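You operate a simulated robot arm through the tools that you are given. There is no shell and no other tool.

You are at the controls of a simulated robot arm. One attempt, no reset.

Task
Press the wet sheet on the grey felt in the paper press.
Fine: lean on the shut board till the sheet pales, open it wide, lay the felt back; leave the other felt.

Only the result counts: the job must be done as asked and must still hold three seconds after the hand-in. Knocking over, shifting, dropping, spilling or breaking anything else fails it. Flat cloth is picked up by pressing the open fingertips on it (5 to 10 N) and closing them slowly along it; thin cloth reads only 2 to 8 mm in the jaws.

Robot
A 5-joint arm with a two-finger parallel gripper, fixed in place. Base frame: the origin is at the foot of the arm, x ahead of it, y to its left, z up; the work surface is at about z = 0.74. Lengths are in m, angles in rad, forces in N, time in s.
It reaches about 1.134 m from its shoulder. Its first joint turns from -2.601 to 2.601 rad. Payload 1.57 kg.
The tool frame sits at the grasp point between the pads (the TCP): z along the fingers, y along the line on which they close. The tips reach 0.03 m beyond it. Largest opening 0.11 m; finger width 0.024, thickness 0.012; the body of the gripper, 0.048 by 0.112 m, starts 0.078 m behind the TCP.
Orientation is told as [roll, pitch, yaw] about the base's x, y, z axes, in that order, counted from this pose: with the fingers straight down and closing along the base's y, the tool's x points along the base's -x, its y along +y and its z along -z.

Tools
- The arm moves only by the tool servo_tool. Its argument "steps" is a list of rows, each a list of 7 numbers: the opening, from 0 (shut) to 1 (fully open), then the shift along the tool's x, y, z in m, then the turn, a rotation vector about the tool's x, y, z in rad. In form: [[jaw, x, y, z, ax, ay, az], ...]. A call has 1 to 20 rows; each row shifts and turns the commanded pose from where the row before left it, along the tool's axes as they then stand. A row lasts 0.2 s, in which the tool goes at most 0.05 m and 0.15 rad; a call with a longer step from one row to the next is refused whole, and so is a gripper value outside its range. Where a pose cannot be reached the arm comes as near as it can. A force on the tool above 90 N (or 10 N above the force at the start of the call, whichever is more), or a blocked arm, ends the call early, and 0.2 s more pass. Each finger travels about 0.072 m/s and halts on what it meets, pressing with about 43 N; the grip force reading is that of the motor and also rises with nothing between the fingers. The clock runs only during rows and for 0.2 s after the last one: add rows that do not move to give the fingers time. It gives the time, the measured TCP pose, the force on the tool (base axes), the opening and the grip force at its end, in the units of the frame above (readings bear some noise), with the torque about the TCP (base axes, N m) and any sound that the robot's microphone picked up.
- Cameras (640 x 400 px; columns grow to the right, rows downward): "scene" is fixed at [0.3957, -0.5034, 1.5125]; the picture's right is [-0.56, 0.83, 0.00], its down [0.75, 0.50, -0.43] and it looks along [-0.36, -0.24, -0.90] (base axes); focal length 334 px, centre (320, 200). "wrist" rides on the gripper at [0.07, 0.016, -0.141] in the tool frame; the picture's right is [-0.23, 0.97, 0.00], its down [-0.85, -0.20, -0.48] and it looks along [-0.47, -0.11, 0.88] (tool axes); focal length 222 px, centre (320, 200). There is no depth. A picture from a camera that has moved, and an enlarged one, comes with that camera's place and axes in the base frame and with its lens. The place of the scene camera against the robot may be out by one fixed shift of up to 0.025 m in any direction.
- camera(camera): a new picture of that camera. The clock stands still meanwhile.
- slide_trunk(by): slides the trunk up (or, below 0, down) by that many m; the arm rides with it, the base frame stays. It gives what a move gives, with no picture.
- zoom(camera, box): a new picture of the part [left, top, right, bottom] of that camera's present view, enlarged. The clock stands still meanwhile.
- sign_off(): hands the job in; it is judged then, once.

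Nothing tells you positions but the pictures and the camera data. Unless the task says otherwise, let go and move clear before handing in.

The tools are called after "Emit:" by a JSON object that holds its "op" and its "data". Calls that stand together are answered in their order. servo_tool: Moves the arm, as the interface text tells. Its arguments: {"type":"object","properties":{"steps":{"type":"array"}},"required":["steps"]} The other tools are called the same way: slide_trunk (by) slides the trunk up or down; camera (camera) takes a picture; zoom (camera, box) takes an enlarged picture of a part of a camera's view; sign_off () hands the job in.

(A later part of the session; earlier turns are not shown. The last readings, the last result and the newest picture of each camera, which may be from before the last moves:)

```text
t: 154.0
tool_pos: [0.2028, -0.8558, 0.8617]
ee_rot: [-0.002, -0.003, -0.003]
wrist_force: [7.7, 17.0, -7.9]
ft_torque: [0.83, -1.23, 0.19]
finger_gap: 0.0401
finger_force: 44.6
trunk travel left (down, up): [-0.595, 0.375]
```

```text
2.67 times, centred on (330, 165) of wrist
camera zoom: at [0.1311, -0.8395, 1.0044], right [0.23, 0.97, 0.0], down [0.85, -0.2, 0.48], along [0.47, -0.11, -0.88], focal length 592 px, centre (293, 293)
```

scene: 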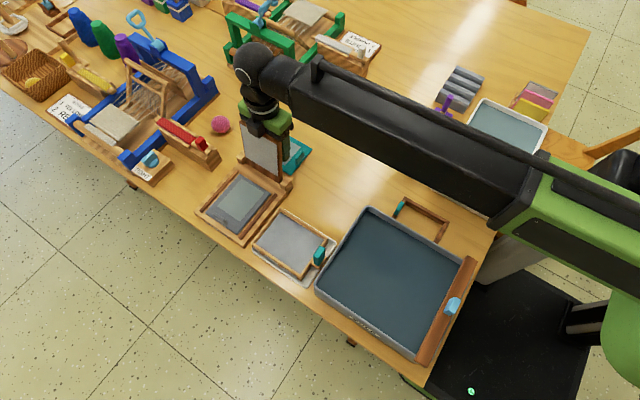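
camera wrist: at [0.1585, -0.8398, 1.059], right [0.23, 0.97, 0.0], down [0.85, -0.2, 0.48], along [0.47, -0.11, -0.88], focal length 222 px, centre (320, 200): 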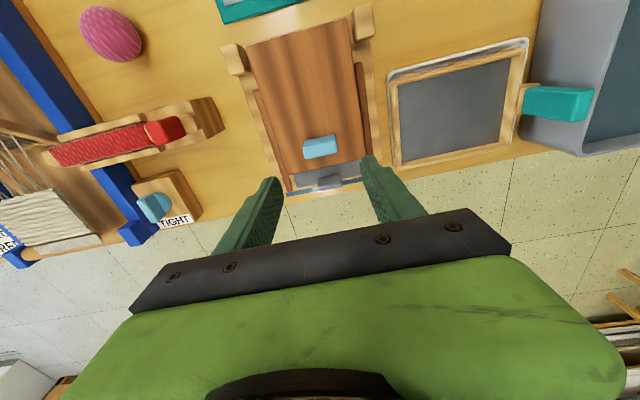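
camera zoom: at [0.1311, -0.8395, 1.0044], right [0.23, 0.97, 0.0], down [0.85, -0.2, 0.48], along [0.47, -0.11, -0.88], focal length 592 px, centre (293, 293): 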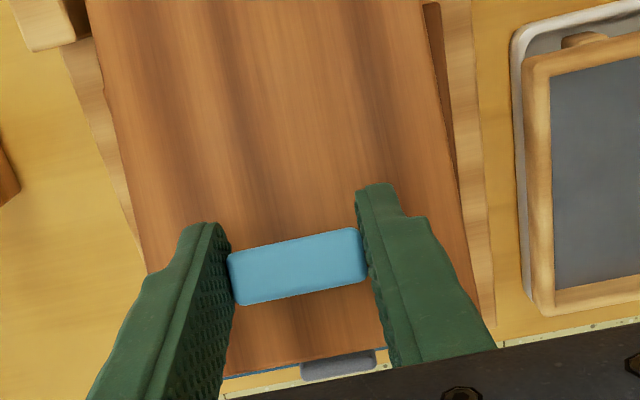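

Forces are small and steady now. I'll correct the slight y load and continue the same rhythm.

Emit:
{"op": "servo_tool", "data": {"steps": [[0.34, 0.0035, 0.001, 0, 0, 0, 0], [0.34, 0, 0, 0, 0, 0, 0]]}}

Emit:
{"op": "slide_trunk", "data": {"by": 0.0032}}

Emit:
{"op": "servo_tool", "data": {"steps": [[0.34, 0.0036, 0.0005, 0, 0, 0, 0], [0.34, 0, 0, 0, 0, 0, 0]]}}

Emit:
{"op": "slide_trunk", "data": {"by": 0.003}}

Emit:
{"op": "servo_tool", "data": {"steps": [[0.34, 0.0038, 0, 0, 0, 0, 0], [0.34, 0, 0, 0, 0, 0, 0]]}}

Emit:
{"op": "slide_trunk", "data": {"by": 0.003}}

Emit:
{"op": "zoom", "data": {"camera": "wrist", "box": [230, 90, 430, 240]}}

```text
t: 154.6
tool_pos: [0.2014, -0.8552, 0.8622]
ee_rot: [-0.006, -0.006, -0.001]
wrist_force: [21.6, -1.0, 10.7]
ft_torque: [0.59, -0.96, -0.1]
finger_gap: 0.0397
finger_force: 44.8
trunk travel left (down, up): [-0.595, 0.375]
```

```text
t: 155.1
tool_pos: [0.2002, -0.8559, 0.8634]
ee_rot: [-0.003, -0.006, -0.003]
wrist_force: [13.9, 0.4, -3.5]
ft_torque: [0.41, -1.37, 0.04]
finger_gap: 0.0397
finger_force: 45.5
trunk travel left (down, up): [-0.598, 0.372]
```

```text
t: 155.7
tool_pos: [0.199, -0.8559, 0.8653]
ee_rot: [-0.008, -0.009, -0.001]
wrist_force: [28.1, -16.2, 14.6]
ft_torque: [0.15, -1.31, 0.02]
finger_gap: 0.0396
finger_force: 44.6
trunk travel left (down, up): [-0.598, 0.372]
```

```text
t: 156.2
tool_pos: [0.198, -0.8559, 0.8666]
ee_rot: [-0.004, -0.007, -0.005]
wrist_force: [19.4, -15.6, 4.6]
ft_torque: [0.15, -1.42, -0.04]
finger_gap: 0.0397
finger_force: 45.6
trunk travel left (down, up): [-0.601, 0.369]
```

```text
t: 156.8
tool_pos: [0.196, -0.856, 0.8673]
ee_rot: [-0.008, -0.011, 0.0]
wrist_force: [29.6, -20.6, 18.3]
ft_torque: [0.15, -1.41, 0.08]
finger_gap: 0.0398
finger_force: 45.2
trunk travel left (down, up): [-0.601, 0.369]
```

```text
t: 157.4
tool_pos: [0.1943, -0.8561, 0.8704]
ee_rot: [-0.004, -0.005, -0.004]
wrist_force: [18.8, -15.4, 2.2]
ft_torque: [0.06, -1.47, -0.13]
finger_gap: 0.0395
finger_force: 45.4
trunk travel left (down, up): [-0.604, 0.366]
```

```text
2.67 times, centred on (330, 165) of wrist
camera zoom: at [0.1209, -0.8394, 1.0121], right [0.23, 0.97, 0.0], down [0.85, -0.2, 0.48], along [0.47, -0.11, -0.87], focal length 592 px, centre (293, 293)
```

zoom: 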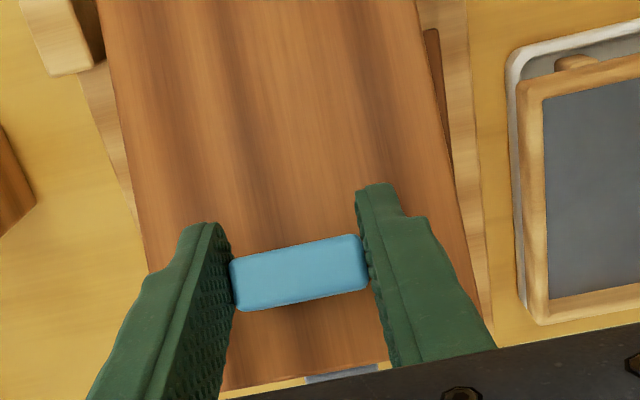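

Emit:
{"op": "slide_trunk", "data": {"by": 0.003}}

Emit:
{"op": "servo_tool", "data": {"steps": [[0.34, 0.0034, -0.0008, 0, 0, 0, 0], [0.34, 0, 0, 0, 0, 0, 0]]}}

Emit:
{"op": "slide_trunk", "data": {"by": 0.0028}}

Emit:
{"op": "servo_tool", "data": {"steps": [[0.34, 0.0036, 0, 0, 0, 0, 0], [0.34, 0, 0, 0, 0, 0, 0]]}}

Emit:
{"op": "slide_trunk", "data": {"by": 0.0025}}

Emit:
{"op": "servo_tool", "data": {"steps": [[0.34, 0.0038, 0, 0, 0, 0, 0], [0.34, 0, 0, 0, 0, 0, 0]]}}

Emit:
{"op": "zoom", "data": {"camera": "wrist", "box": [230, 90, 430, 240]}}

Emit:
{"op": "zoom", "data": {"camera": "scene", "box": [200, 110, 280, 190]}}

```text
t: 157.9
tool_pos: [0.19, -0.8555, 0.8722]
ee_rot: [-0.002, -0.005, -0.004]
wrist_force: [2.0, -6.5, -13.6]
ft_torque: [0.09, -1.0, 0.07]
finger_gap: 0.0398
finger_force: 44.8
trunk travel left (down, up): [-0.607, 0.363]
```

```text
t: 158.5
tool_pos: [0.1894, -0.8554, 0.8729]
ee_rot: [-0.002, -0.005, -0.004]
wrist_force: [7.2, 1.0, -11.0]
ft_torque: [0.28, -1.36, 0.04]
finger_gap: 0.04
finger_force: 44.8
trunk travel left (down, up): [-0.607, 0.363]
```

```text
t: 159.0
tool_pos: [0.1863, -0.8556, 0.8756]
ee_rot: [-0.001, -0.003, -0.004]
wrist_force: [-4.9, 8.9, -19.4]
ft_torque: [0.47, -0.68, 0.32]
finger_gap: 0.0398
finger_force: 44.9
trunk travel left (down, up): [-0.61, 0.36]
```

```text
t: 159.6
tool_pos: [0.1869, -0.8553, 0.8767]
ee_rot: [-0.002, -0.008, -0.004]
wrist_force: [7.9, 7.2, -12.2]
ft_torque: [0.5, -1.36, -0.11]
finger_gap: 0.0397
finger_force: 45.1
trunk travel left (down, up): [-0.61, 0.36]
```

```text
t: 160.1
tool_pos: [0.1837, -0.8559, 0.8788]
ee_rot: [-0.003, -0.003, -0.003]
wrist_force: [-0.1, 11.2, -17.2]
ft_torque: [0.5, -0.89, 0.3]
finger_gap: 0.0396
finger_force: 45.0
trunk travel left (down, up): [-0.612, 0.358]
```

```text
t: 160.7
tool_pos: [0.1831, -0.857, 0.8787]
ee_rot: [-0.005, -0.006, -0.001]
wrist_force: [13.7, 4.4, -3.9]
ft_torque: [0.5, -1.59, 0.0]
finger_gap: 0.0399
finger_force: 44.2
trunk travel left (down, up): [-0.612, 0.358]
```

```text
2.67 times, centred on (330, 165) of wrist
camera zoom: at [0.1111, -0.8394, 1.0214], right [0.23, 0.97, 0.0], down [0.85, -0.2, 0.49], along [0.47, -0.11, -0.87], focal length 592 px, centre (293, 293)
```

zoom: 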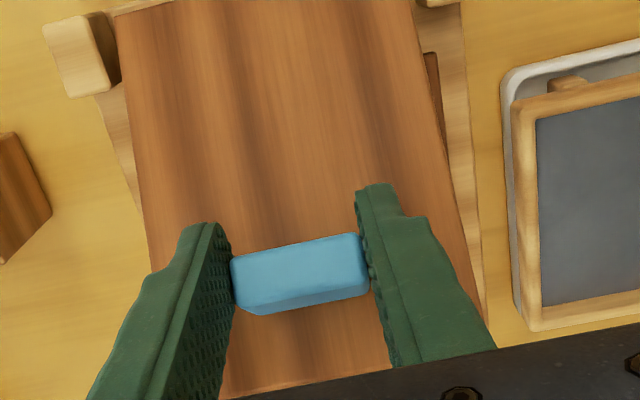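

```text
5.00 times, centred on (240, 150) of scene
camera zoom: at [0.3957, -0.5034, 1.5125], right [-0.56, 0.83, 0.0], down [0.75, 0.5, -0.43], along [-0.36, -0.24, -0.9], focal length 1670 px, centre (720, 450)
```

zoom: 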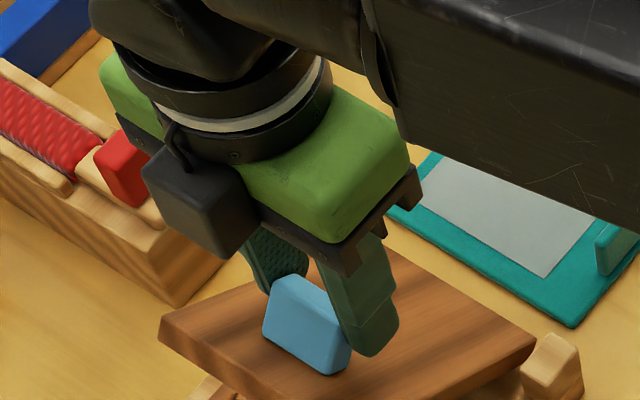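

Holding well at about 43°. Continuing with relatively more −x.

Emit:
{"op": "servo_tool", "data": {"steps": [[0.34, 0.0035, 0, 0, 0, 0, 0], [0.34, 0, 0, 0, 0, 0, 0]]}}

Emit:
{"op": "slide_trunk", "data": {"by": 0.002}}

Emit:
{"op": "servo_tool", "data": {"steps": [[0.34, 0.0045, 0, 0, 0, 0, 0], [0.34, 0, 0, 0, 0, 0, 0]]}}

Emit:
{"op": "slide_trunk", "data": {"by": 0.002}}

Emit:
{"op": "servo_tool", "data": {"steps": [[0.34, 0.0045, 0, 0, 0, 0, 0], [0.34, 0, 0, 0, 0, 0, 0]]}}

Emit:
{"op": "slide_trunk", "data": {"by": 0.002}}

Emit:
{"op": "zoom", "data": {"camera": "wrist", "box": [230, 90, 430, 240]}}

Emit:
{"op": "zoom", "data": {"camera": "scene", "box": [200, 110, 280, 190]}}

```text
t: 161.3
tool_pos: [0.181, -0.8563, 0.8803]
ee_rot: [-0.006, -0.008, -0.001]
wrist_force: [27.4, -14.3, 22.8]
ft_torque: [0.26, -1.42, 0.05]
finger_gap: 0.0399
finger_force: 45.2
trunk travel left (down, up): [-0.612, 0.358]
```

```text
t: 161.8
tool_pos: [0.1787, -0.8559, 0.8807]
ee_rot: [-0.005, -0.004, -0.003]
wrist_force: [21.6, -14.3, 11.9]
ft_torque: [0.03, -1.55, 0.0]
finger_gap: 0.04
finger_force: 44.7
trunk travel left (down, up): [-0.614, 0.356]
```

```text
t: 162.4
tool_pos: [0.1763, -0.8558, 0.8822]
ee_rot: [-0.007, -0.01, -0.002]
wrist_force: [25.9, -22.2, 27.4]
ft_torque: [0.16, -1.24, 0.01]
finger_gap: 0.0397
finger_force: 45.1
trunk travel left (down, up): [-0.614, 0.356]
```

```text
t: 163.0
tool_pos: [0.1748, -0.8557, 0.8831]
ee_rot: [-0.004, -0.007, -0.005]
wrist_force: [18.4, -14.8, 7.1]
ft_torque: [-0.07, -1.57, -0.09]
finger_gap: 0.0397
finger_force: 45.0
trunk travel left (down, up): [-0.616, 0.354]
```

```text
t: 163.6
tool_pos: [0.1701, -0.8562, 0.8825]
ee_rot: [-0.008, -0.007, 0.0]
wrist_force: [23.0, -17.7, 22.4]
ft_torque: [0.11, -1.35, -0.01]
finger_gap: 0.0398
finger_force: 44.8
trunk travel left (down, up): [-0.616, 0.354]
```

```text
t: 164.1
tool_pos: [0.1691, -0.8565, 0.8847]
ee_rot: [-0.003, -0.004, -0.003]
wrist_force: [14.9, -9.9, 0.6]
ft_torque: [-0.28, -1.49, 0.04]
finger_gap: 0.0397
finger_force: 44.7
trunk travel left (down, up): [-0.618, 0.352]
```

```text
2.67 times, centred on (330, 165) of wrist
camera zoom: at [0.0977, -0.8396, 1.0267], right [0.23, 0.97, 0.0], down [0.85, -0.2, 0.48], along [0.47, -0.11, -0.88], focal length 592 px, centre (293, 293)
```

zoom: 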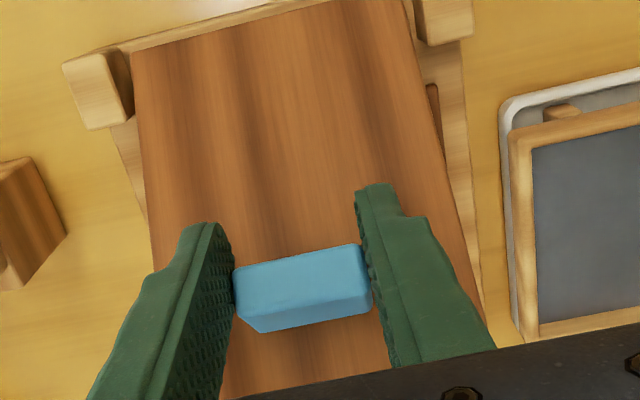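

```text
5.00 times, centred on (240, 150) of scene
camera zoom: at [0.3957, -0.5034, 1.5125], right [-0.56, 0.83, 0.0], down [0.75, 0.5, -0.43], along [-0.36, -0.24, -0.9], focal length 1670 px, centre (720, 450)
```

zoom: 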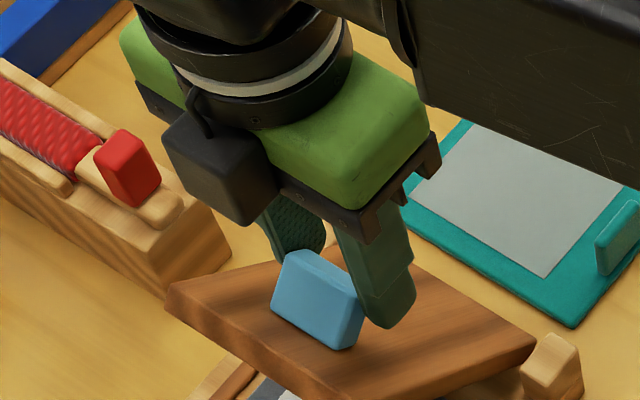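

Steady at about 50°. Continuing.

Emit:
{"op": "slide_trunk", "data": {"by": 0.0015}}

Emit:
{"op": "servo_tool", "data": {"steps": [[0.34, 0.0025, 0, 0, 0, 0, 0], [0.34, 0.0025, 0, 0, 0, 0, 0], [0.34, 0, 0, 0, 0, 0, 0]]}}

Emit:
{"op": "slide_trunk", "data": {"by": 0.0018}}

Emit:
{"op": "servo_tool", "data": {"steps": [[0.34, 0.0025, 0, 0, 0, 0, 0], [0.34, 0.0025, 0, 0, 0, 0, 0], [0.34, 0, 0, 0, 0, 0, 0]]}}

Emit:
{"op": "slide_trunk", "data": {"by": 0.0015}}

Emit:
{"op": "servo_tool", "data": {"steps": [[0.34, 0.0025, 0, 0, 0, 0, 0], [0.34, 0.0025, 0, 0, 0, 0, 0], [0.34, 0, 0, 0, 0, 0, 0]]}}

Emit:
{"op": "zoom", "data": {"camera": "wrist", "box": [230, 90, 430, 240]}}

Emit:
{"op": "zoom", "data": {"camera": "scene", "box": [200, 110, 280, 190]}}

```text
t: 164.6
tool_pos: [0.1684, -0.8557, 0.8856]
ee_rot: [0.0, -0.003, -0.004]
wrist_force: [4.7, 1.4, -15.9]
ft_torque: [-0.08, -1.11, 0.18]
finger_gap: 0.0396
finger_force: 44.9
trunk travel left (down, up): [-0.62, 0.35]
```

```text
t: 165.4
tool_pos: [0.1655, -0.856, 0.8876]
ee_rot: [-0.003, -0.007, -0.003]
wrist_force: [15.0, -2.8, -0.3]
ft_torque: [0.62, -1.61, 0.07]
finger_gap: 0.0394
finger_force: 44.4
trunk travel left (down, up): [-0.62, 0.35]
```

```text
t: 165.9
tool_pos: [0.1634, -0.8563, 0.8889]
ee_rot: [-0.001, -0.004, -0.004]
wrist_force: [7.3, 5.3, -11.2]
ft_torque: [0.13, -1.17, 0.19]
finger_gap: 0.0397
finger_force: 44.7
trunk travel left (down, up): [-0.622, 0.348]
```

```text
t: 166.7
tool_pos: [0.1596, -0.857, 0.8889]
ee_rot: [-0.005, -0.007, -0.002]
wrist_force: [17.8, -3.0, 10.8]
ft_torque: [0.25, -1.54, 0.11]
finger_gap: 0.0394
finger_force: 44.7
trunk travel left (down, up): [-0.622, 0.348]
```

```text
t: 167.2
tool_pos: [0.1602, -0.8561, 0.8891]
ee_rot: [-0.002, -0.006, -0.003]
wrist_force: [13.0, -0.7, -0.6]
ft_torque: [0.0, -1.44, 0.05]
finger_gap: 0.0395
finger_force: 44.4
trunk travel left (down, up): [-0.623, 0.347]
```

```text
t: 168.0
tool_pos: [0.1556, -0.8573, 0.8902]
ee_rot: [-0.008, -0.007, -0.003]
wrist_force: [20.0, -14.1, 21.4]
ft_torque: [0.27, -1.52, 0.09]
finger_gap: 0.0395
finger_force: 44.8
trunk travel left (down, up): [-0.623, 0.347]
```

```text
2.67 times, centred on (330, 165) of wrist
camera zoom: at [0.0835, -0.8392, 1.0329], right [0.23, 0.97, 0.0], down [0.85, -0.2, 0.49], along [0.47, -0.12, -0.87], focal length 592 px, centre (293, 293)
```

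zoom: 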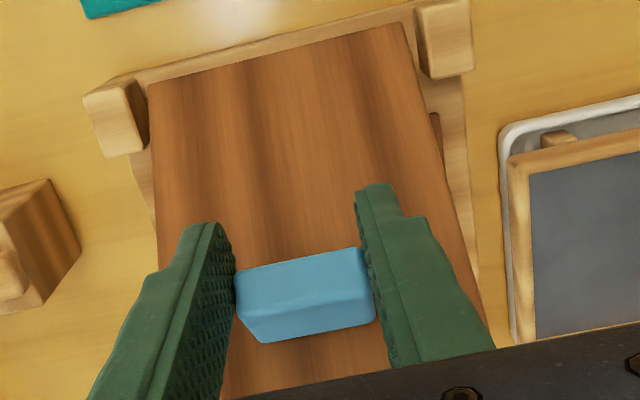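

```text
5.00 times, centred on (240, 150) of scene
camera zoom: at [0.3957, -0.5034, 1.5125], right [-0.56, 0.83, 0.0], down [0.75, 0.5, -0.43], along [-0.36, -0.24, -0.9], focal length 1670 px, centre (720, 450)
```

zoom: 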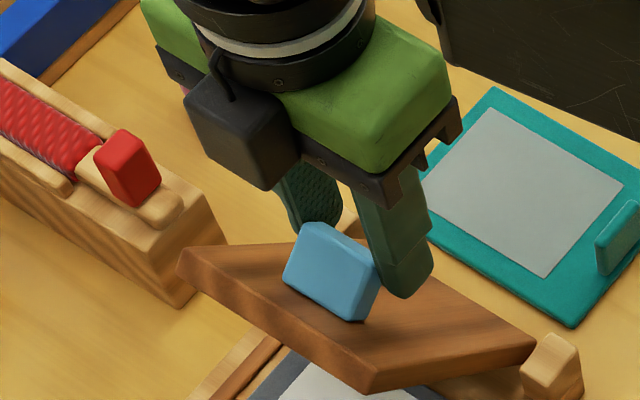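

About 57° with a good hold. Continuing, almost level now.

Emit:
{"op": "slide_trunk", "data": {"by": 0.002}}

Emit:
{"op": "servo_tool", "data": {"steps": [[0.34, 0.0025, 0, 0, 0, 0, 0], [0.34, 0.0025, 0, 0, 0, 0, 0], [0.34, 0, 0, 0, 0, 0, 0]]}}

Emit:
{"op": "slide_trunk", "data": {"by": 0.0015}}

Emit:
{"op": "servo_tool", "data": {"steps": [[0.34, 0.0025, 0, 0, 0, 0, 0], [0.34, 0.0025, 0, 0, 0, 0, 0], [0.34, 0, 0, 0, 0, 0, 0]]}}

Emit:
{"op": "slide_trunk", "data": {"by": 0.001}}

Emit:
{"op": "servo_tool", "data": {"steps": [[0.34, 0.0025, 0, 0, 0, 0, 0], [0.34, 0.0025, 0, 0, 0, 0, 0], [0.34, 0, 0, 0, 0, 0, 0]]}}

Emit:
{"op": "zoom", "data": {"camera": "wrist", "box": [230, 90, 430, 240]}}

Emit:
{"op": "zoom", "data": {"camera": "scene", "box": [200, 110, 280, 190]}}

```text
t: 168.5
tool_pos: [0.1535, -0.8557, 0.8915]
ee_rot: [-0.002, -0.006, -0.005]
wrist_force: [12.8, -4.7, -2.1]
ft_torque: [-0.19, -1.49, -0.01]
finger_gap: 0.0395
finger_force: 44.0
trunk travel left (down, up): [-0.625, 0.345]
```

```text
t: 169.3
tool_pos: [0.15, -0.8566, 0.8914]
ee_rot: [-0.005, -0.005, -0.002]
wrist_force: [18.4, -13.2, 15.9]
ft_torque: [0.27, -1.56, 0.05]
finger_gap: 0.0397
finger_force: 44.9
trunk travel left (down, up): [-0.625, 0.345]
```

```text
t: 169.8
tool_pos: [0.1488, -0.8555, 0.8936]
ee_rot: [-0.001, -0.006, -0.004]
wrist_force: [12.9, -6.0, -1.8]
ft_torque: [-0.06, -1.46, -0.02]
finger_gap: 0.0395
finger_force: 45.1
trunk travel left (down, up): [-0.627, 0.343]
```

```text
t: 170.7
tool_pos: [0.1438, -0.856, 0.8941]
ee_rot: [-0.007, -0.004, -0.001]
wrist_force: [16.9, -11.0, 11.7]
ft_torque: [0.3, -1.63, 0.04]
finger_gap: 0.0393
finger_force: 44.5
trunk travel left (down, up): [-0.627, 0.343]
```

```text
t: 171.2
tool_pos: [0.1438, -0.8555, 0.8944]
ee_rot: [-0.003, -0.006, -0.005]
wrist_force: [13.1, -6.9, 0.2]
ft_torque: [0.38, -1.49, 0.02]
finger_gap: 0.0394
finger_force: 45.2
trunk travel left (down, up): [-0.628, 0.342]
```

```text
t: 172.0
tool_pos: [0.1405, -0.8563, 0.8938]
ee_rot: [-0.002, -0.006, -0.004]
wrist_force: [14.6, -6.2, 11.2]
ft_torque: [0.41, -1.54, 0.0]
finger_gap: 0.0392
finger_force: 44.7
trunk travel left (down, up): [-0.628, 0.342]
```

```text
2.67 times, centred on (330, 165) of wrist
camera zoom: at [0.0681, -0.8395, 1.0371], right [0.23, 0.97, 0.0], down [0.85, -0.2, 0.48], along [0.47, -0.11, -0.87], focal length 592 px, centre (293, 293)
```

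zoom: 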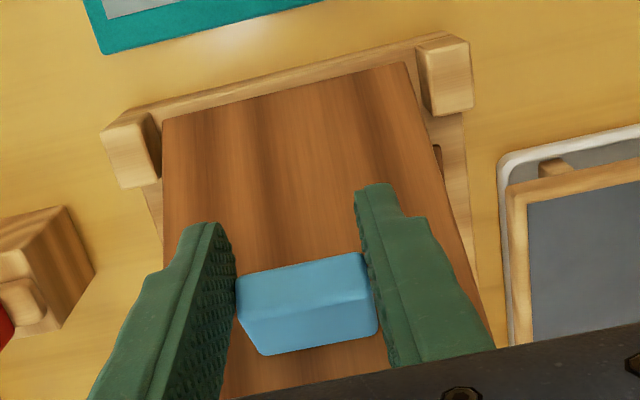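

```text
5.00 times, centred on (240, 150) of scene
camera zoom: at [0.3957, -0.5034, 1.5125], right [-0.56, 0.83, 0.0], down [0.75, 0.5, -0.43], along [-0.36, -0.24, -0.9], focal length 1670 px, centre (720, 450)
```

zoom: 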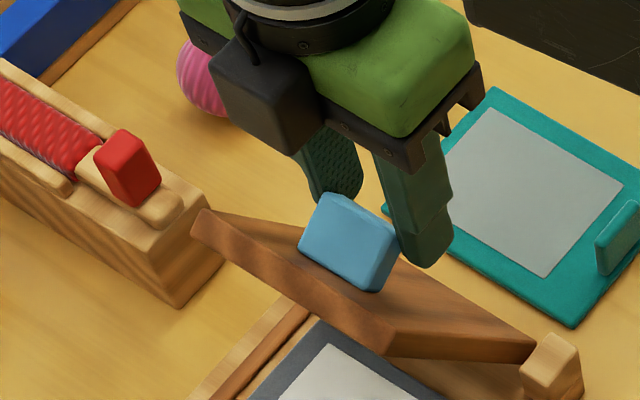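

Very steady; roughly 64° and the grip is deep this time. Continuing.

Emit:
{"op": "slide_trunk", "data": {"by": 0.001}}

Emit:
{"op": "servo_tool", "data": {"steps": [[0.34, 0.0025, 0, 0, 0, 0, 0], [0.34, 0.0025, 0, 0, 0, 0, 0], [0.34, 0.0025, 0, 0, 0, 0, 0], [0.34, 0, 0, 0, 0, 0, 0]]}}

Emit:
{"op": "slide_trunk", "data": {"by": 0.001}}

Emit:
{"op": "servo_tool", "data": {"steps": [[0.34, 0.0025, 0, 0, 0, 0, 0], [0.34, 0.0025, 0, 0, 0, 0, 0], [0.34, 0.0025, 0, 0, 0, 0, 0], [0.34, 0, 0, 0, 0, 0, 0]]}}

Emit:
{"op": "zoom", "data": {"camera": "wrist", "box": [230, 90, 430, 240]}}

Emit:
{"op": "zoom", "data": {"camera": "scene", "box": [200, 110, 280, 190]}}

```text
t: 172.5
tool_pos: [0.1396, -0.8563, 0.8963]
ee_rot: [-0.003, -0.006, -0.004]
wrist_force: [10.9, 2.6, -5.3]
ft_torque: [0.0, -1.41, 0.08]
finger_gap: 0.0392
finger_force: 44.3
trunk travel left (down, up): [-0.629, 0.341]
```

```text
t: 173.5
tool_pos: [0.133, -0.8565, 0.8972]
ee_rot: [-0.006, -0.005, -0.004]
wrist_force: [14.0, -3.7, 13.0]
ft_torque: [0.35, -1.52, 0.02]
finger_gap: 0.039
finger_force: 44.5
trunk travel left (down, up): [-0.629, 0.341]
```

```text
t: 174.0
tool_pos: [0.131, -0.8567, 0.8961]
ee_rot: [-0.003, -0.004, -0.004]
wrist_force: [11.8, 1.5, 0.5]
ft_torque: [0.49, -1.39, 0.03]
finger_gap: 0.0394
finger_force: 44.8
trunk travel left (down, up): [-0.63, 0.34]
```

```text
t: 175.0
tool_pos: [0.1229, -0.8556, 0.8972]
ee_rot: [-0.005, -0.005, -0.003]
wrist_force: [13.3, -6.7, 11.7]
ft_torque: [0.21, -1.56, 0.0]
finger_gap: 0.0396
finger_force: 44.7
trunk travel left (down, up): [-0.63, 0.34]
```

```text
2.67 times, centred on (330, 165) of wrist
camera zoom: at [0.0525, -0.8394, 1.0392], right [0.23, 0.97, 0.0], down [0.85, -0.2, 0.48], along [0.47, -0.11, -0.88], focal length 592 px, centre (293, 293)
```

zoom: 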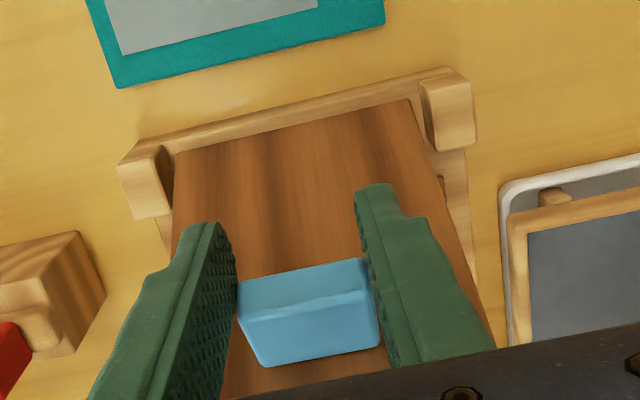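

```text
5.00 times, centred on (240, 150) of scene
camera zoom: at [0.3957, -0.5034, 1.5125], right [-0.56, 0.83, 0.0], down [0.75, 0.5, -0.43], along [-0.36, -0.24, -0.9], focal length 1670 px, centre (720, 450)
```

zoom: 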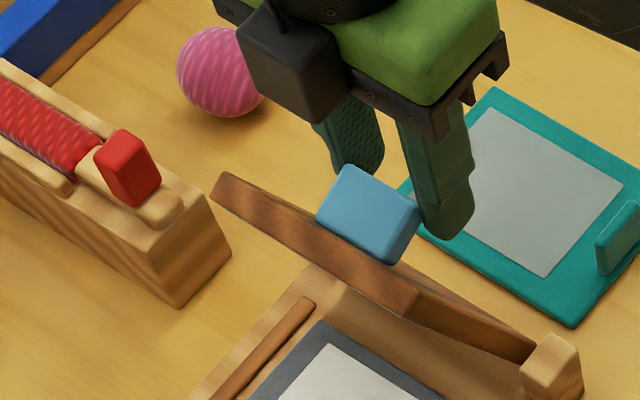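

About 71°. Now level −x moves, checking force each time.

Emit:
{"op": "servo_tool", "data": {"steps": [[0.34, 0.0025, 0, 0, 0, 0, 0], [0.34, 0.0025, 0, 0, 0, 0, 0], [0.34, 0.0025, 0, 0, 0, 0, 0], [0.34, 0, 0, 0, 0, 0, 0]]}}

Emit:
{"op": "servo_tool", "data": {"steps": [[0.34, 0.0025, 0, 0, 0, 0, 0], [0.34, 0.0025, 0, 0, 0, 0, 0], [0.34, 0.0025, 0, 0, 0, 0, 0], [0.34, 0, 0, 0, 0, 0, 0]]}}

Emit:
{"op": "zoom", "data": {"camera": "scene", "box": [200, 110, 280, 190]}}

```text
t: 176.0
tool_pos: [0.117, -0.8555, 0.8972]
ee_rot: [-0.003, -0.006, -0.005]
wrist_force: [11.8, -8.2, 10.7]
ft_torque: [0.33, -1.51, -0.12]
finger_gap: 0.0391
finger_force: 44.7
trunk travel left (down, up): [-0.63, 0.34]
```

```text
t: 177.0
tool_pos: [0.1085, -0.8552, 0.8966]
ee_rot: [-0.003, -0.005, -0.005]
wrist_force: [11.5, -6.9, 5.0]
ft_torque: [0.29, -1.38, -0.18]
finger_gap: 0.0393
finger_force: 44.8
trunk travel left (down, up): [-0.63, 0.34]
```

```text
5.00 times, centred on (240, 150) of scene
camera zoom: at [0.3957, -0.5034, 1.5125], right [-0.56, 0.83, 0.0], down [0.75, 0.5, -0.43], along [-0.36, -0.24, -0.9], focal length 1670 px, centre (720, 450)
```

zoom: 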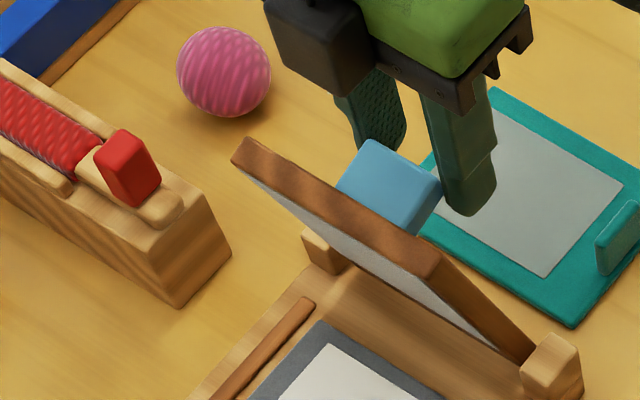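

About 80°. Continuing, dropping slightly as the arc comes down.

Emit:
{"op": "servo_tool", "data": {"steps": [[0.34, 0.0025, 0, 0, 0, 0, 0], [0.34, 0.0025, 0, 0, 0, 0, 0], [0.34, 0.0025, 0, 0, 0, 0, 0], [0.34, 0, 0, 0, 0, 0, 0]]}}

Emit:
{"op": "slide_trunk", "data": {"by": -0.001}}

Emit:
{"op": "servo_tool", "data": {"steps": [[0.34, 0.0025, 0, 0, 0, 0, 0], [0.34, 0.0025, 0, 0, 0, 0, 0], [0.34, 0.0015, 0, 0, 0, 0, 0], [0.34, 0, 0, 0, 0, 0, 0]]}}

Emit:
{"op": "zoom", "data": {"camera": "scene", "box": [200, 110, 280, 190]}}

Emit:
{"op": "zoom", "data": {"camera": "wrist", "box": [230, 90, 430, 240]}}

```text
t: 178.0
tool_pos: [0.1015, -0.8561, 0.8958]
ee_rot: [-0.001, -0.005, -0.002]
wrist_force: [13.2, 1.5, -8.2]
ft_torque: [0.41, -1.28, -0.02]
finger_gap: 0.0396
finger_force: 44.5
trunk travel left (down, up): [-0.63, 0.34]
```

```text
t: 178.5
tool_pos: [0.101, -0.8564, 0.8971]
ee_rot: [-0.005, -0.005, -0.003]
wrist_force: [10.5, -0.2, 4.9]
ft_torque: [0.5, -1.35, 0.02]
finger_gap: 0.0394
finger_force: 44.5
trunk travel left (down, up): [-0.629, 0.341]
```

```text
t: 179.5
tool_pos: [0.0956, -0.8565, 0.8947]
ee_rot: [-0.003, -0.006, -0.001]
wrist_force: [12.7, 2.2, -3.6]
ft_torque: [0.3, -1.36, 0.0]
finger_gap: 0.0394
finger_force: 44.2
trunk travel left (down, up): [-0.629, 0.341]
```

```text
5.00 times, centred on (240, 150) of scene
camera zoom: at [0.3957, -0.5034, 1.5125], right [-0.56, 0.83, 0.0], down [0.75, 0.5, -0.43], along [-0.36, -0.24, -0.9], focal length 1670 px, centre (720, 450)
```

zoom: 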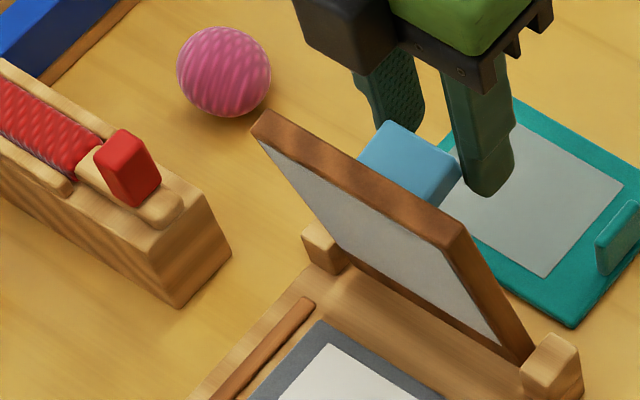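

```text
2.67 times, centred on (330, 165) of wrist
camera zoom: at [0.0236, -0.8398, 1.0375], right [0.23, 0.97, 0.0], down [0.85, -0.2, 0.48], along [0.47, -0.11, -0.88], focal length 592 px, centre (293, 293)
```

zoom: 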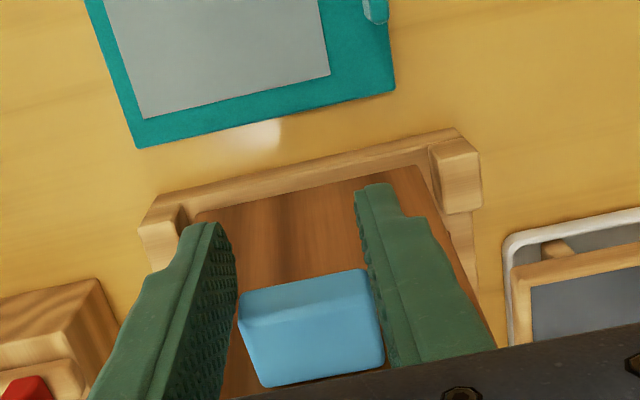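

Near vertical and firmly held. A few more small moves take it past vertical.

Emit:
{"op": "slide_trunk", "data": {"by": -0.0015}}

Emit:
{"op": "servo_tool", "data": {"steps": [[0.34, 0.002, 0, 0, 0, 0, 0], [0.34, 0.002, 0, 0, 0, 0, 0], [0.34, 0.002, 0, 0, 0, 0, 0], [0.34, 0, 0, 0, 0, 0, 0]]}}

Emit:
{"op": "slide_trunk", "data": {"by": -0.0018}}

Emit:
{"op": "servo_tool", "data": {"steps": [[0.34, 0.002, 0, 0, 0, 0, 0], [0.34, 0.002, 0, 0, 0, 0, 0], [0.34, 0.002, 0, 0, 0, 0, 0], [0.34, 0, 0, 0, 0, 0, 0]]}}

Emit:
{"op": "slide_trunk", "data": {"by": -0.002}}

Emit:
{"op": "zoom", "data": {"camera": "scene", "box": [200, 110, 280, 190]}}

Emit:
{"op": "zoom", "data": {"camera": "wrist", "box": [230, 90, 430, 240]}}

```text
t: 180.0
tool_pos: [0.094, -0.8553, 0.8948]
ee_rot: [-0.007, -0.005, -0.004]
wrist_force: [8.4, -6.5, 16.0]
ft_torque: [0.28, -1.43, -0.11]
finger_gap: 0.0395
finger_force: 44.5
trunk travel left (down, up): [-0.627, 0.343]
```

```text
t: 181.0
tool_pos: [0.09, -0.8557, 0.8934]
ee_rot: [-0.002, -0.006, -0.005]
wrist_force: [12.1, -5.5, 3.0]
ft_torque: [0.26, -1.5, -0.12]
finger_gap: 0.0393
finger_force: 44.5
trunk travel left (down, up): [-0.627, 0.343]
```

```text
t: 181.5
tool_pos: [0.0875, -0.8563, 0.8934]
ee_rot: [-0.007, -0.005, -0.004]
wrist_force: [4.7, -15.1, 22.5]
ft_torque: [0.11, -1.28, -0.2]
finger_gap: 0.0396
finger_force: 44.5
trunk travel left (down, up): [-0.625, 0.345]
```

```text
t: 182.5
tool_pos: [0.0826, -0.8551, 0.8913]
ee_rot: [-0.005, -0.004, -0.003]
wrist_force: [10.7, -12.3, 6.1]
ft_torque: [0.11, -1.48, -0.24]
finger_gap: 0.039
finger_force: 44.9
trunk travel left (down, up): [-0.625, 0.345]
```

```text
t: 183.0
tool_pos: [0.0799, -0.856, 0.8902]
ee_rot: [-0.006, -0.003, -0.004]
wrist_force: [2.4, -19.9, 23.0]
ft_torque: [0.04, -1.23, -0.29]
finger_gap: 0.0397
finger_force: 44.3
trunk travel left (down, up): [-0.623, 0.347]
```

```text
5.00 times, centred on (240, 150) of scene
camera zoom: at [0.3957, -0.5034, 1.5125], right [-0.56, 0.83, 0.0], down [0.75, 0.5, -0.43], along [-0.36, -0.24, -0.9], focal length 1670 px, centre (720, 450)
```

zoom: 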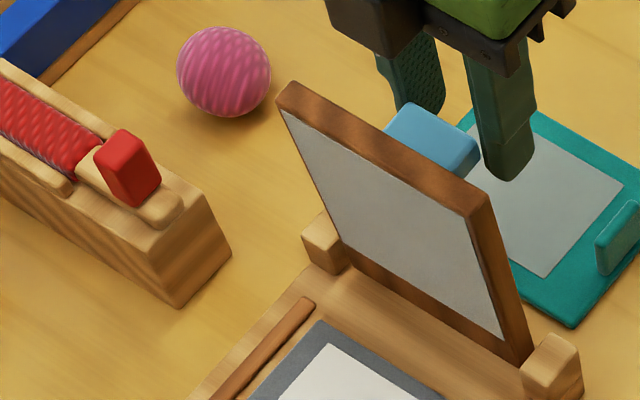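

```text
2.67 times, centred on (330, 165) of wrist
camera zoom: at [0.0095, -0.8392, 1.0332], right [0.23, 0.97, 0.0], down [0.85, -0.2, 0.48], along [0.47, -0.12, -0.88], focal length 592 px, centre (293, 293)
```

zoom: 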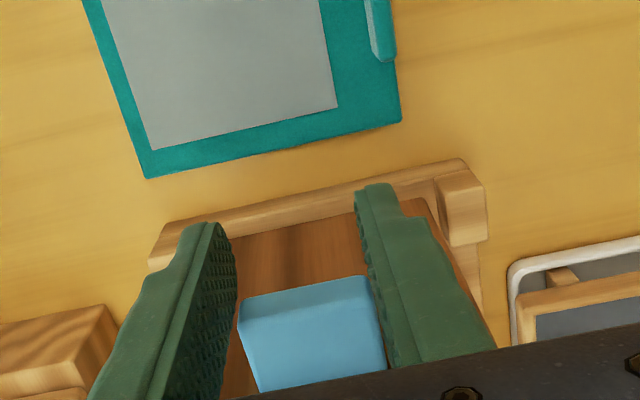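

Now just past vertical. I'll go on to the stop.

Emit:
{"op": "servo_tool", "data": {"steps": [[0.34, 0.002, 0, 0, 0, 0, 0], [0.34, 0.002, 0, 0, 0, 0, 0], [0.34, 0.002, 0, 0, 0, 0, 0], [0.34, 0, 0, 0, 0, 0, 0]]}}

Emit:
{"op": "slide_trunk", "data": {"by": -0.002}}

Emit:
{"op": "servo_tool", "data": {"steps": [[0.34, 0.002, 0, 0, 0, 0, 0], [0.34, 0.002, 0, 0, 0, 0, 0], [0.34, 0.002, 0, 0, 0, 0, 0], [0.34, 0, 0, 0, 0, 0, 0]]}}

Emit:
{"op": "zoom", "data": {"camera": "scene", "box": [200, 110, 280, 190]}}

```text
t: 184.0
tool_pos: [0.0767, -0.8568, 0.889]
ee_rot: [-0.004, -0.006, -0.004]
wrist_force: [11.0, -14.0, 3.9]
ft_torque: [0.08, -1.42, -0.12]
finger_gap: 0.0395
finger_force: 44.3
trunk travel left (down, up): [-0.623, 0.347]
```

```text
t: 184.6
tool_pos: [0.0756, -0.8559, 0.8888]
ee_rot: [-0.005, -0.003, -0.004]
wrist_force: [3.9, -19.1, 18.9]
ft_torque: [0.06, -1.27, -0.26]
finger_gap: 0.0394
finger_force: 44.7
trunk travel left (down, up): [-0.621, 0.349]
```

```text
t: 185.6
tool_pos: [0.0722, -0.8563, 0.8877]
ee_rot: [-0.002, -0.004, -0.001]
wrist_force: [13.5, -9.5, -2.4]
ft_torque: [0.14, -1.45, -0.07]
finger_gap: 0.0392
finger_force: 45.1
trunk travel left (down, up): [-0.621, 0.349]
```

```text
5.00 times, centred on (240, 150) of scene
camera zoom: at [0.3957, -0.5034, 1.5125], right [-0.56, 0.83, 0.0], down [0.75, 0.5, -0.43], along [-0.36, -0.24, -0.9], focal length 1670 px, centre (720, 450)
```

zoom: 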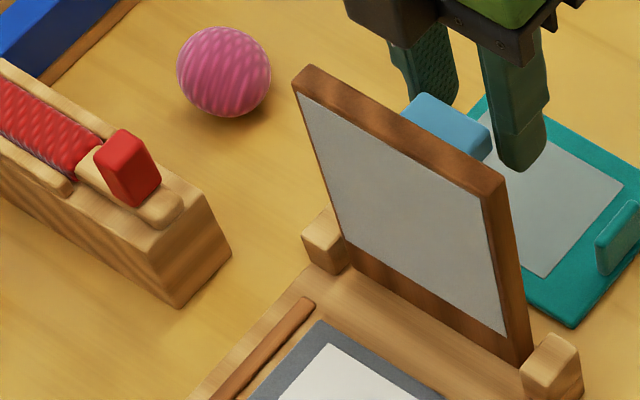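

Almost at the original open angle. A little more.

Emit:
{"op": "slide_trunk", "data": {"by": -0.0025}}

Emit:
{"op": "servo_tool", "data": {"steps": [[0.34, 0.002, 0, 0, 0, 0, 0], [0.34, 0.002, 0, 0, 0, 0, 0], [0.34, 0.0015, 0, 0, 0, 0, 0], [0.34, 0, 0, 0, 0, 0, 0]]}}

Emit:
{"op": "slide_trunk", "data": {"by": -0.0025}}

Emit:
{"op": "zoom", "data": {"camera": "scene", "box": [200, 110, 280, 190]}}

```text
t: 186.1
tool_pos: [0.0693, -0.8565, 0.8867]
ee_rot: [-0.006, -0.002, -0.003]
wrist_force: [4.0, -14.5, 15.5]
ft_torque: [0.23, -1.18, -0.31]
finger_gap: 0.0394
finger_force: 44.5
trunk travel left (down, up): [-0.619, 0.351]
```

```text
t: 187.1
tool_pos: [0.0661, -0.8561, 0.885]
ee_rot: [-0.002, -0.004, -0.001]
wrist_force: [12.6, -10.9, -1.7]
ft_torque: [0.15, -1.31, -0.05]
finger_gap: 0.0396
finger_force: 44.6
trunk travel left (down, up): [-0.619, 0.351]
```

```text
t: 187.6
tool_pos: [0.063, -0.8557, 0.8829]
ee_rot: [-0.005, -0.003, -0.003]
wrist_force: [0.9, -15.8, 16.2]
ft_torque: [-0.05, -1.12, -0.21]
finger_gap: 0.0392
finger_force: 44.4
trunk travel left (down, up): [-0.616, 0.354]
```

```text
5.00 times, centred on (240, 150) of scene
camera zoom: at [0.3957, -0.5034, 1.5125], right [-0.56, 0.83, 0.0], down [0.75, 0.5, -0.43], along [-0.36, -0.24, -0.9], focal length 1670 px, centre (720, 450)
```

zoom: 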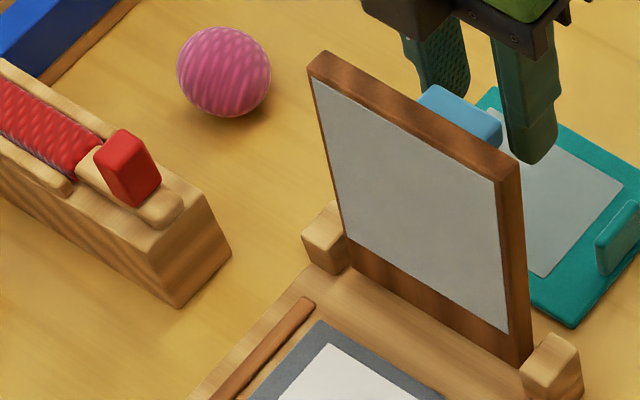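

It is back to within about a pixel of its original open pose. One more nudge to the stop, then I'll release and check it stays.

Emit:
{"op": "servo_tool", "data": {"steps": [[0.34, 0.002, 0, 0, 0, 0, 0], [0.34, 0.002, 0, 0, 0, 0, 0], [0.34, 0, 0, 0, 0, 0, 0]]}}

Emit:
{"op": "zoom", "data": {"camera": "scene", "box": [200, 110, 280, 190]}}

```text
t: 188.4
tool_pos: [0.0622, -0.8568, 0.8839]
ee_rot: [-0.005, -0.007, -0.004]
wrist_force: [8.6, -16.5, 8.2]
ft_torque: [0.05, -1.38, -0.17]
finger_gap: 0.0394
finger_force: 45.1
trunk travel left (down, up): [-0.616, 0.354]
```

```text
5.00 times, centred on (240, 150) of scene
camera zoom: at [0.3957, -0.5034, 1.5125], right [-0.56, 0.83, 0.0], down [0.75, 0.5, -0.43], along [-0.36, -0.24, -0.9], focal length 1670 px, centre (720, 450)
```

zoom: 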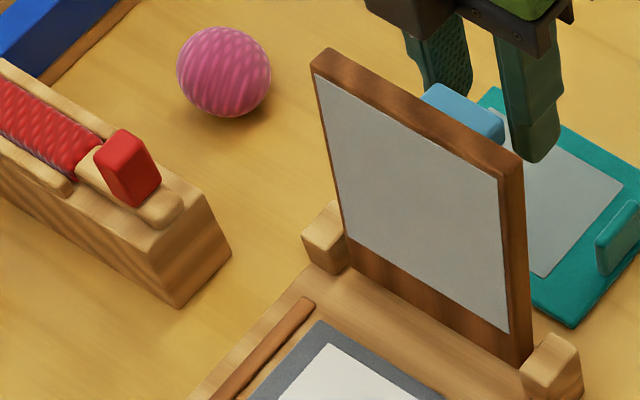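

Emit:
{"op": "servo_tool", "data": {"steps": [[0.4, 0, 0, 0, 0, 0, 0], [0.5, 0, 0, 0, 0, 0, 0], [0.6, 0, 0, 0, 0, 0, 0], [0.6, 0, 0, 0, 0, 0, 0]]}}

Emit:
{"op": "zoom", "data": {"camera": "scene", "box": [200, 110, 280, 190]}}

Emit:
{"op": "zoom", "data": {"camera": "wrist", "box": [230, 90, 430, 240]}}

```text
t: 189.4
tool_pos: [0.0606, -0.8556, 0.8831]
ee_rot: [-0.004, -0.006, -0.003]
wrist_force: [-0.4, 0.7, -1.2]
ft_torque: [-0.02, -0.01, 0.0]
finger_gap: 0.0657
finger_force: 0.1
trunk travel left (down, up): [-0.616, 0.354]
```

```text
5.00 times, centred on (240, 150) of scene
camera zoom: at [0.3957, -0.5034, 1.5125], right [-0.56, 0.83, 0.0], down [0.75, 0.5, -0.43], along [-0.36, -0.24, -0.9], focal length 1670 px, centre (720, 450)
```

zoom: 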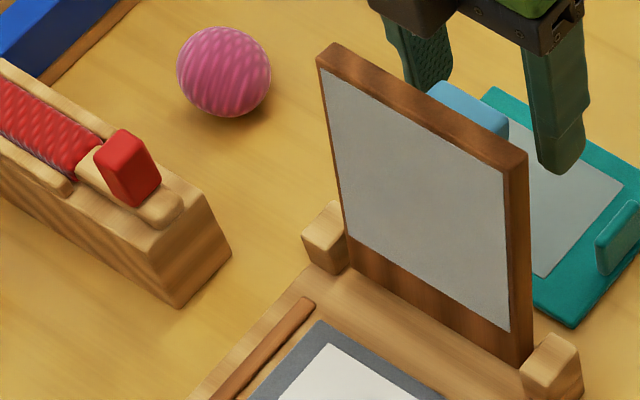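

```text
2.67 times, centred on (330, 165) of wrist
camera zoom: at [-0.0106, -0.8389, 1.0255], right [0.23, 0.97, 0.0], down [0.85, -0.2, 0.48], along [0.47, -0.11, -0.88], focal length 592 px, centre (293, 293)
```

zoom: 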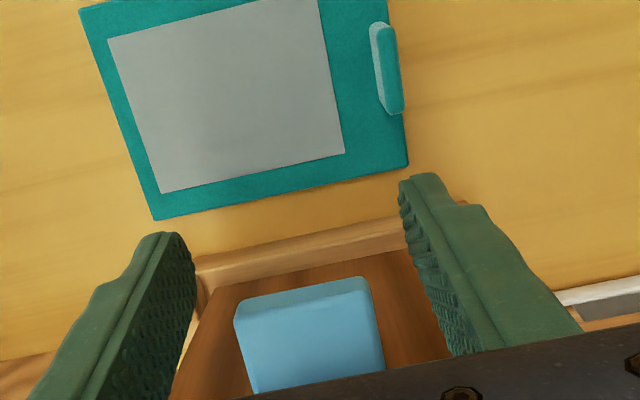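

The board rests open at its original stop. I'll raise straight up, swing over to the felt's tab and turn the jaws along x again.

Emit:
{"op": "slide_trunk", "data": {"by": 0.13}}

Emit:
{"op": "servo_tool", "data": {"steps": [[0.6, -0.045, 0, 0, 0, 0, 0], [0.6, -0.045, 0, 0, 0, 0, 0], [0.6, -0.045, 0, 0, 0, 0, 0], [0.6, -0.045, 0, 0, 0, 0, 0], [0.6, -0.045, 0, 0, 0, 0, 0], [0.6, 0, 0, 0, 0, 0, 0]]}}

Emit:
{"op": "camera", "data": {"camera": "wrist"}}

Emit:
{"op": "zoom", "data": {"camera": "scene", "box": [180, 100, 330, 260]}}

```text
t: 191.0
tool_pos: [0.0623, -0.8551, 1.0126]
ee_rot: [-0.004, -0.004, -0.004]
wrist_force: [0.0, -0.1, -0.1]
ft_torque: [0.0, -0.03, -0.02]
finger_gap: 0.066
finger_force: 0.0
trunk travel left (down, up): [-0.746, 0.224]
```

```text
t: 192.4
tool_pos: [0.287, -0.8565, 1.0138]
ee_rot: [-0.004, -0.004, -0.004]
wrist_force: [0.3, -0.3, 0.4]
ft_torque: [0.02, -0.02, 0.0]
finger_gap: 0.0659
finger_force: 0.0
trunk travel left (down, up): [-0.746, 0.224]
```

```text
taken
camera wrist: at [0.215, -0.8404, 1.1556], right [0.23, 0.97, 0.0], down [0.85, -0.2, 0.48], along [0.47, -0.11, -0.88], focal length 222 px, centre (320, 200)
```

wrist: 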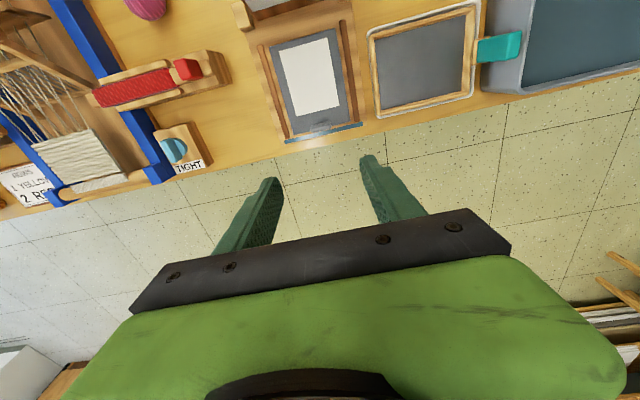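

```text
2.50 times, centred on (255, 180) of scene
camera zoom: at [0.3957, -0.5034, 1.5125], right [-0.56, 0.83, 0.0], down [0.75, 0.5, -0.43], along [-0.36, -0.24, -0.9], focal length 835 px, centre (482, 250)
```

zoom: 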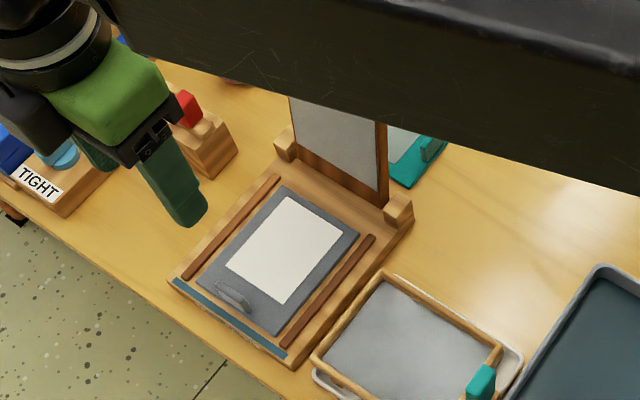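

The sheet is uniformly white on the felt, and the board stands open. I'll zoom to locate the tab precisely and turn the jaws.

Emit:
{"op": "servo_tool", "data": {"steps": [[0.5, 0, 0, 0, 0, 0, 0.1309], [0.4, 0, 0, 0, 0, 0, 0.1309], [0.35, 0, 0, 0, 0, 0, 0.1309], [0.35, 0, 0, 0, 0, 0, 0.1309], [0.35, 0, 0, 0, 0, 0, 0.1309], [0.35, 0, 0, 0, 0, 0, 0.1309], [0.35, 0, 0, 0, 0, 0, 0.1309], [0.35, 0, 0, 0, 0, 0, 0.1309], [0.35, 0, 0, 0, 0, 0, 0.1309], [0.35, 0, 0, 0, 0, 0, 0.1309], [0.35, 0, 0, 0, 0, 0, 0.1309], [0.35, 0, 0, 0, 0, 0, 0.1309], [0.35, 0, 0, 0, 0, 0, 0]]}}

Emit:
{"op": "slide_trunk", "data": {"by": -0.1}}

Emit:
{"op": "zoom", "data": {"camera": "wrist", "box": [200, 60, 400, 210]}}

Emit:
{"op": "zoom", "data": {"camera": "scene", "box": [180, 100, 330, 260]}}

```text
t: 195.2
tool_pos: [0.2855, -0.8565, 1.0126]
ee_rot: [0.005, -0.003, -1.575]
wrist_force: [-0.1, 0.3, -1.1]
ft_torque: [0.0, 0.01, -0.03]
finger_gap: 0.0383
finger_force: 0.0
trunk travel left (down, up): [-0.746, 0.224]
```

```text
t: 196.5
tool_pos: [0.2858, -0.8559, 0.913]
ee_rot: [0.003, -0.004, -1.573]
wrist_force: [-0.5, -0.5, 0.7]
ft_torque: [-0.01, -0.02, -0.05]
finger_gap: 0.0385
finger_force: 0.1
trunk travel left (down, up): [-0.646, 0.324]
```

```text
2.67 times, centred on (300, 135) of wrist
camera zoom: at [0.3005, -0.7864, 1.0559], right [0.97, -0.23, 0.01], down [-0.2, -0.85, 0.48], along [-0.11, -0.47, -0.88], focal length 592 px, centre (373, 373)
```

zoom: 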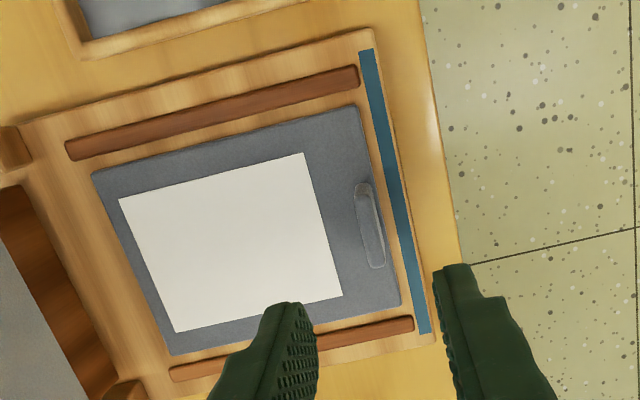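

```text
2.50 times, centred on (255, 180) of scene
camera zoom: at [0.3957, -0.5034, 1.5125], right [-0.56, 0.83, 0.0], down [0.75, 0.5, -0.43], along [-0.36, -0.24, -0.9], focal length 835 px, centre (482, 250)
```

zoom: 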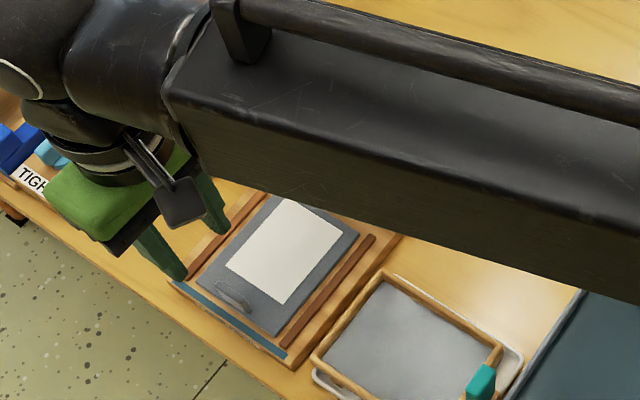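

The tab is at about (0.283, −0.856). I'll narrow the jaws so the inner finger stays off the sheet, trim x by 2.5 mm and descend.

Emit:
{"op": "servo_tool", "data": {"steps": [[0.22, 0, -0.0025, 0, 0, 0, 0], [0.22, 0, 0, 0, 0, 0, 0], [0.22, 0, 0, 0, 0, 0, 0]]}}

Emit:
{"op": "slide_trunk", "data": {"by": -0.08}}

Emit:
{"op": "zoom", "data": {"camera": "wrist", "box": [200, 80, 400, 230]}}

```text
t: 197.3
tool_pos: [0.2849, -0.8553, 0.9127]
ee_rot: [0.006, -0.003, -1.574]
wrist_force: [0.6, 0.4, 0.1]
ft_torque: [0.02, 0.0, -0.03]
finger_gap: 0.0245
finger_force: 0.1
trunk travel left (down, up): [-0.646, 0.324]
```

```text
t: 198.5
tool_pos: [0.2841, -0.8554, 0.8333]
ee_rot: [0.006, -0.004, -1.575]
wrist_force: [0.5, 0.1, 0.8]
ft_torque: [0.0, 0.0, -0.01]
finger_gap: 0.0241
finger_force: 0.1
trunk travel left (down, up): [-0.566, 0.404]
```

```text
2.67 times, centred on (300, 155) of wrist
camera zoom: at [0.2982, -0.7862, 0.9759], right [0.97, -0.23, 0.01], down [-0.2, -0.85, 0.48], along [-0.11, -0.47, -0.88], focal length 592 px, centre (373, 320)
```

zoom: 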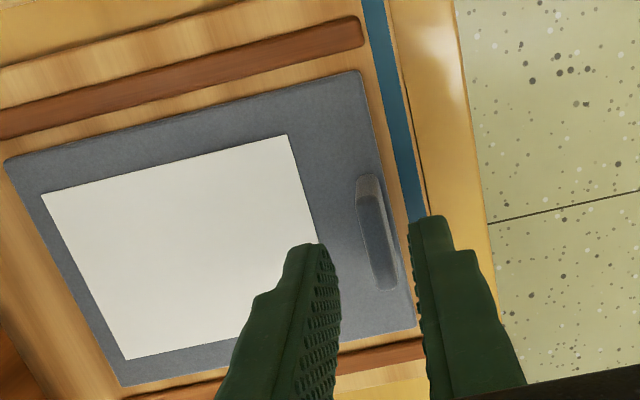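

Emit:
{"op": "slide_trunk", "data": {"by": -0.028}}

Emit:
{"op": "slide_trunk", "data": {"by": -0.003}}

Emit:
{"op": "zoom", "data": {"camera": "wrist", "box": [200, 80, 400, 230]}}

```text
t: 199.2
tool_pos: [0.2838, -0.8545, 0.8054]
ee_rot: [0.004, -0.004, -1.573]
wrist_force: [0.6, 0.3, 0.8]
ft_torque: [0.0, 0.04, -0.02]
finger_gap: 0.0241
finger_force: 0.1
trunk travel left (down, up): [-0.538, 0.432]
```

```text
t: 199.7
tool_pos: [0.2836, -0.8549, 0.8026]
ee_rot: [0.005, -0.002, -1.574]
wrist_force: [0.4, 0.2, -0.3]
ft_torque: [0.0, -0.03, 0.01]
finger_gap: 0.0243
finger_force: 0.0
trunk travel left (down, up): [-0.535, 0.435]
```

```text
2.67 times, centred on (300, 155) of wrist
camera zoom: at [0.2982, -0.7862, 0.9448], right [0.97, -0.23, 0.01], down [-0.2, -0.85, 0.48], along [-0.11, -0.47, -0.88], focal length 592 px, centre (373, 320)
```

zoom: 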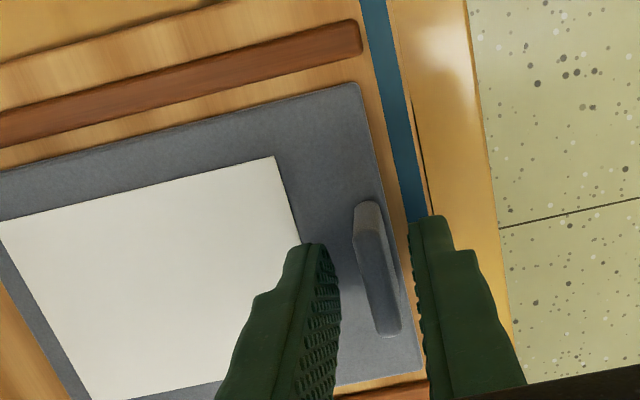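

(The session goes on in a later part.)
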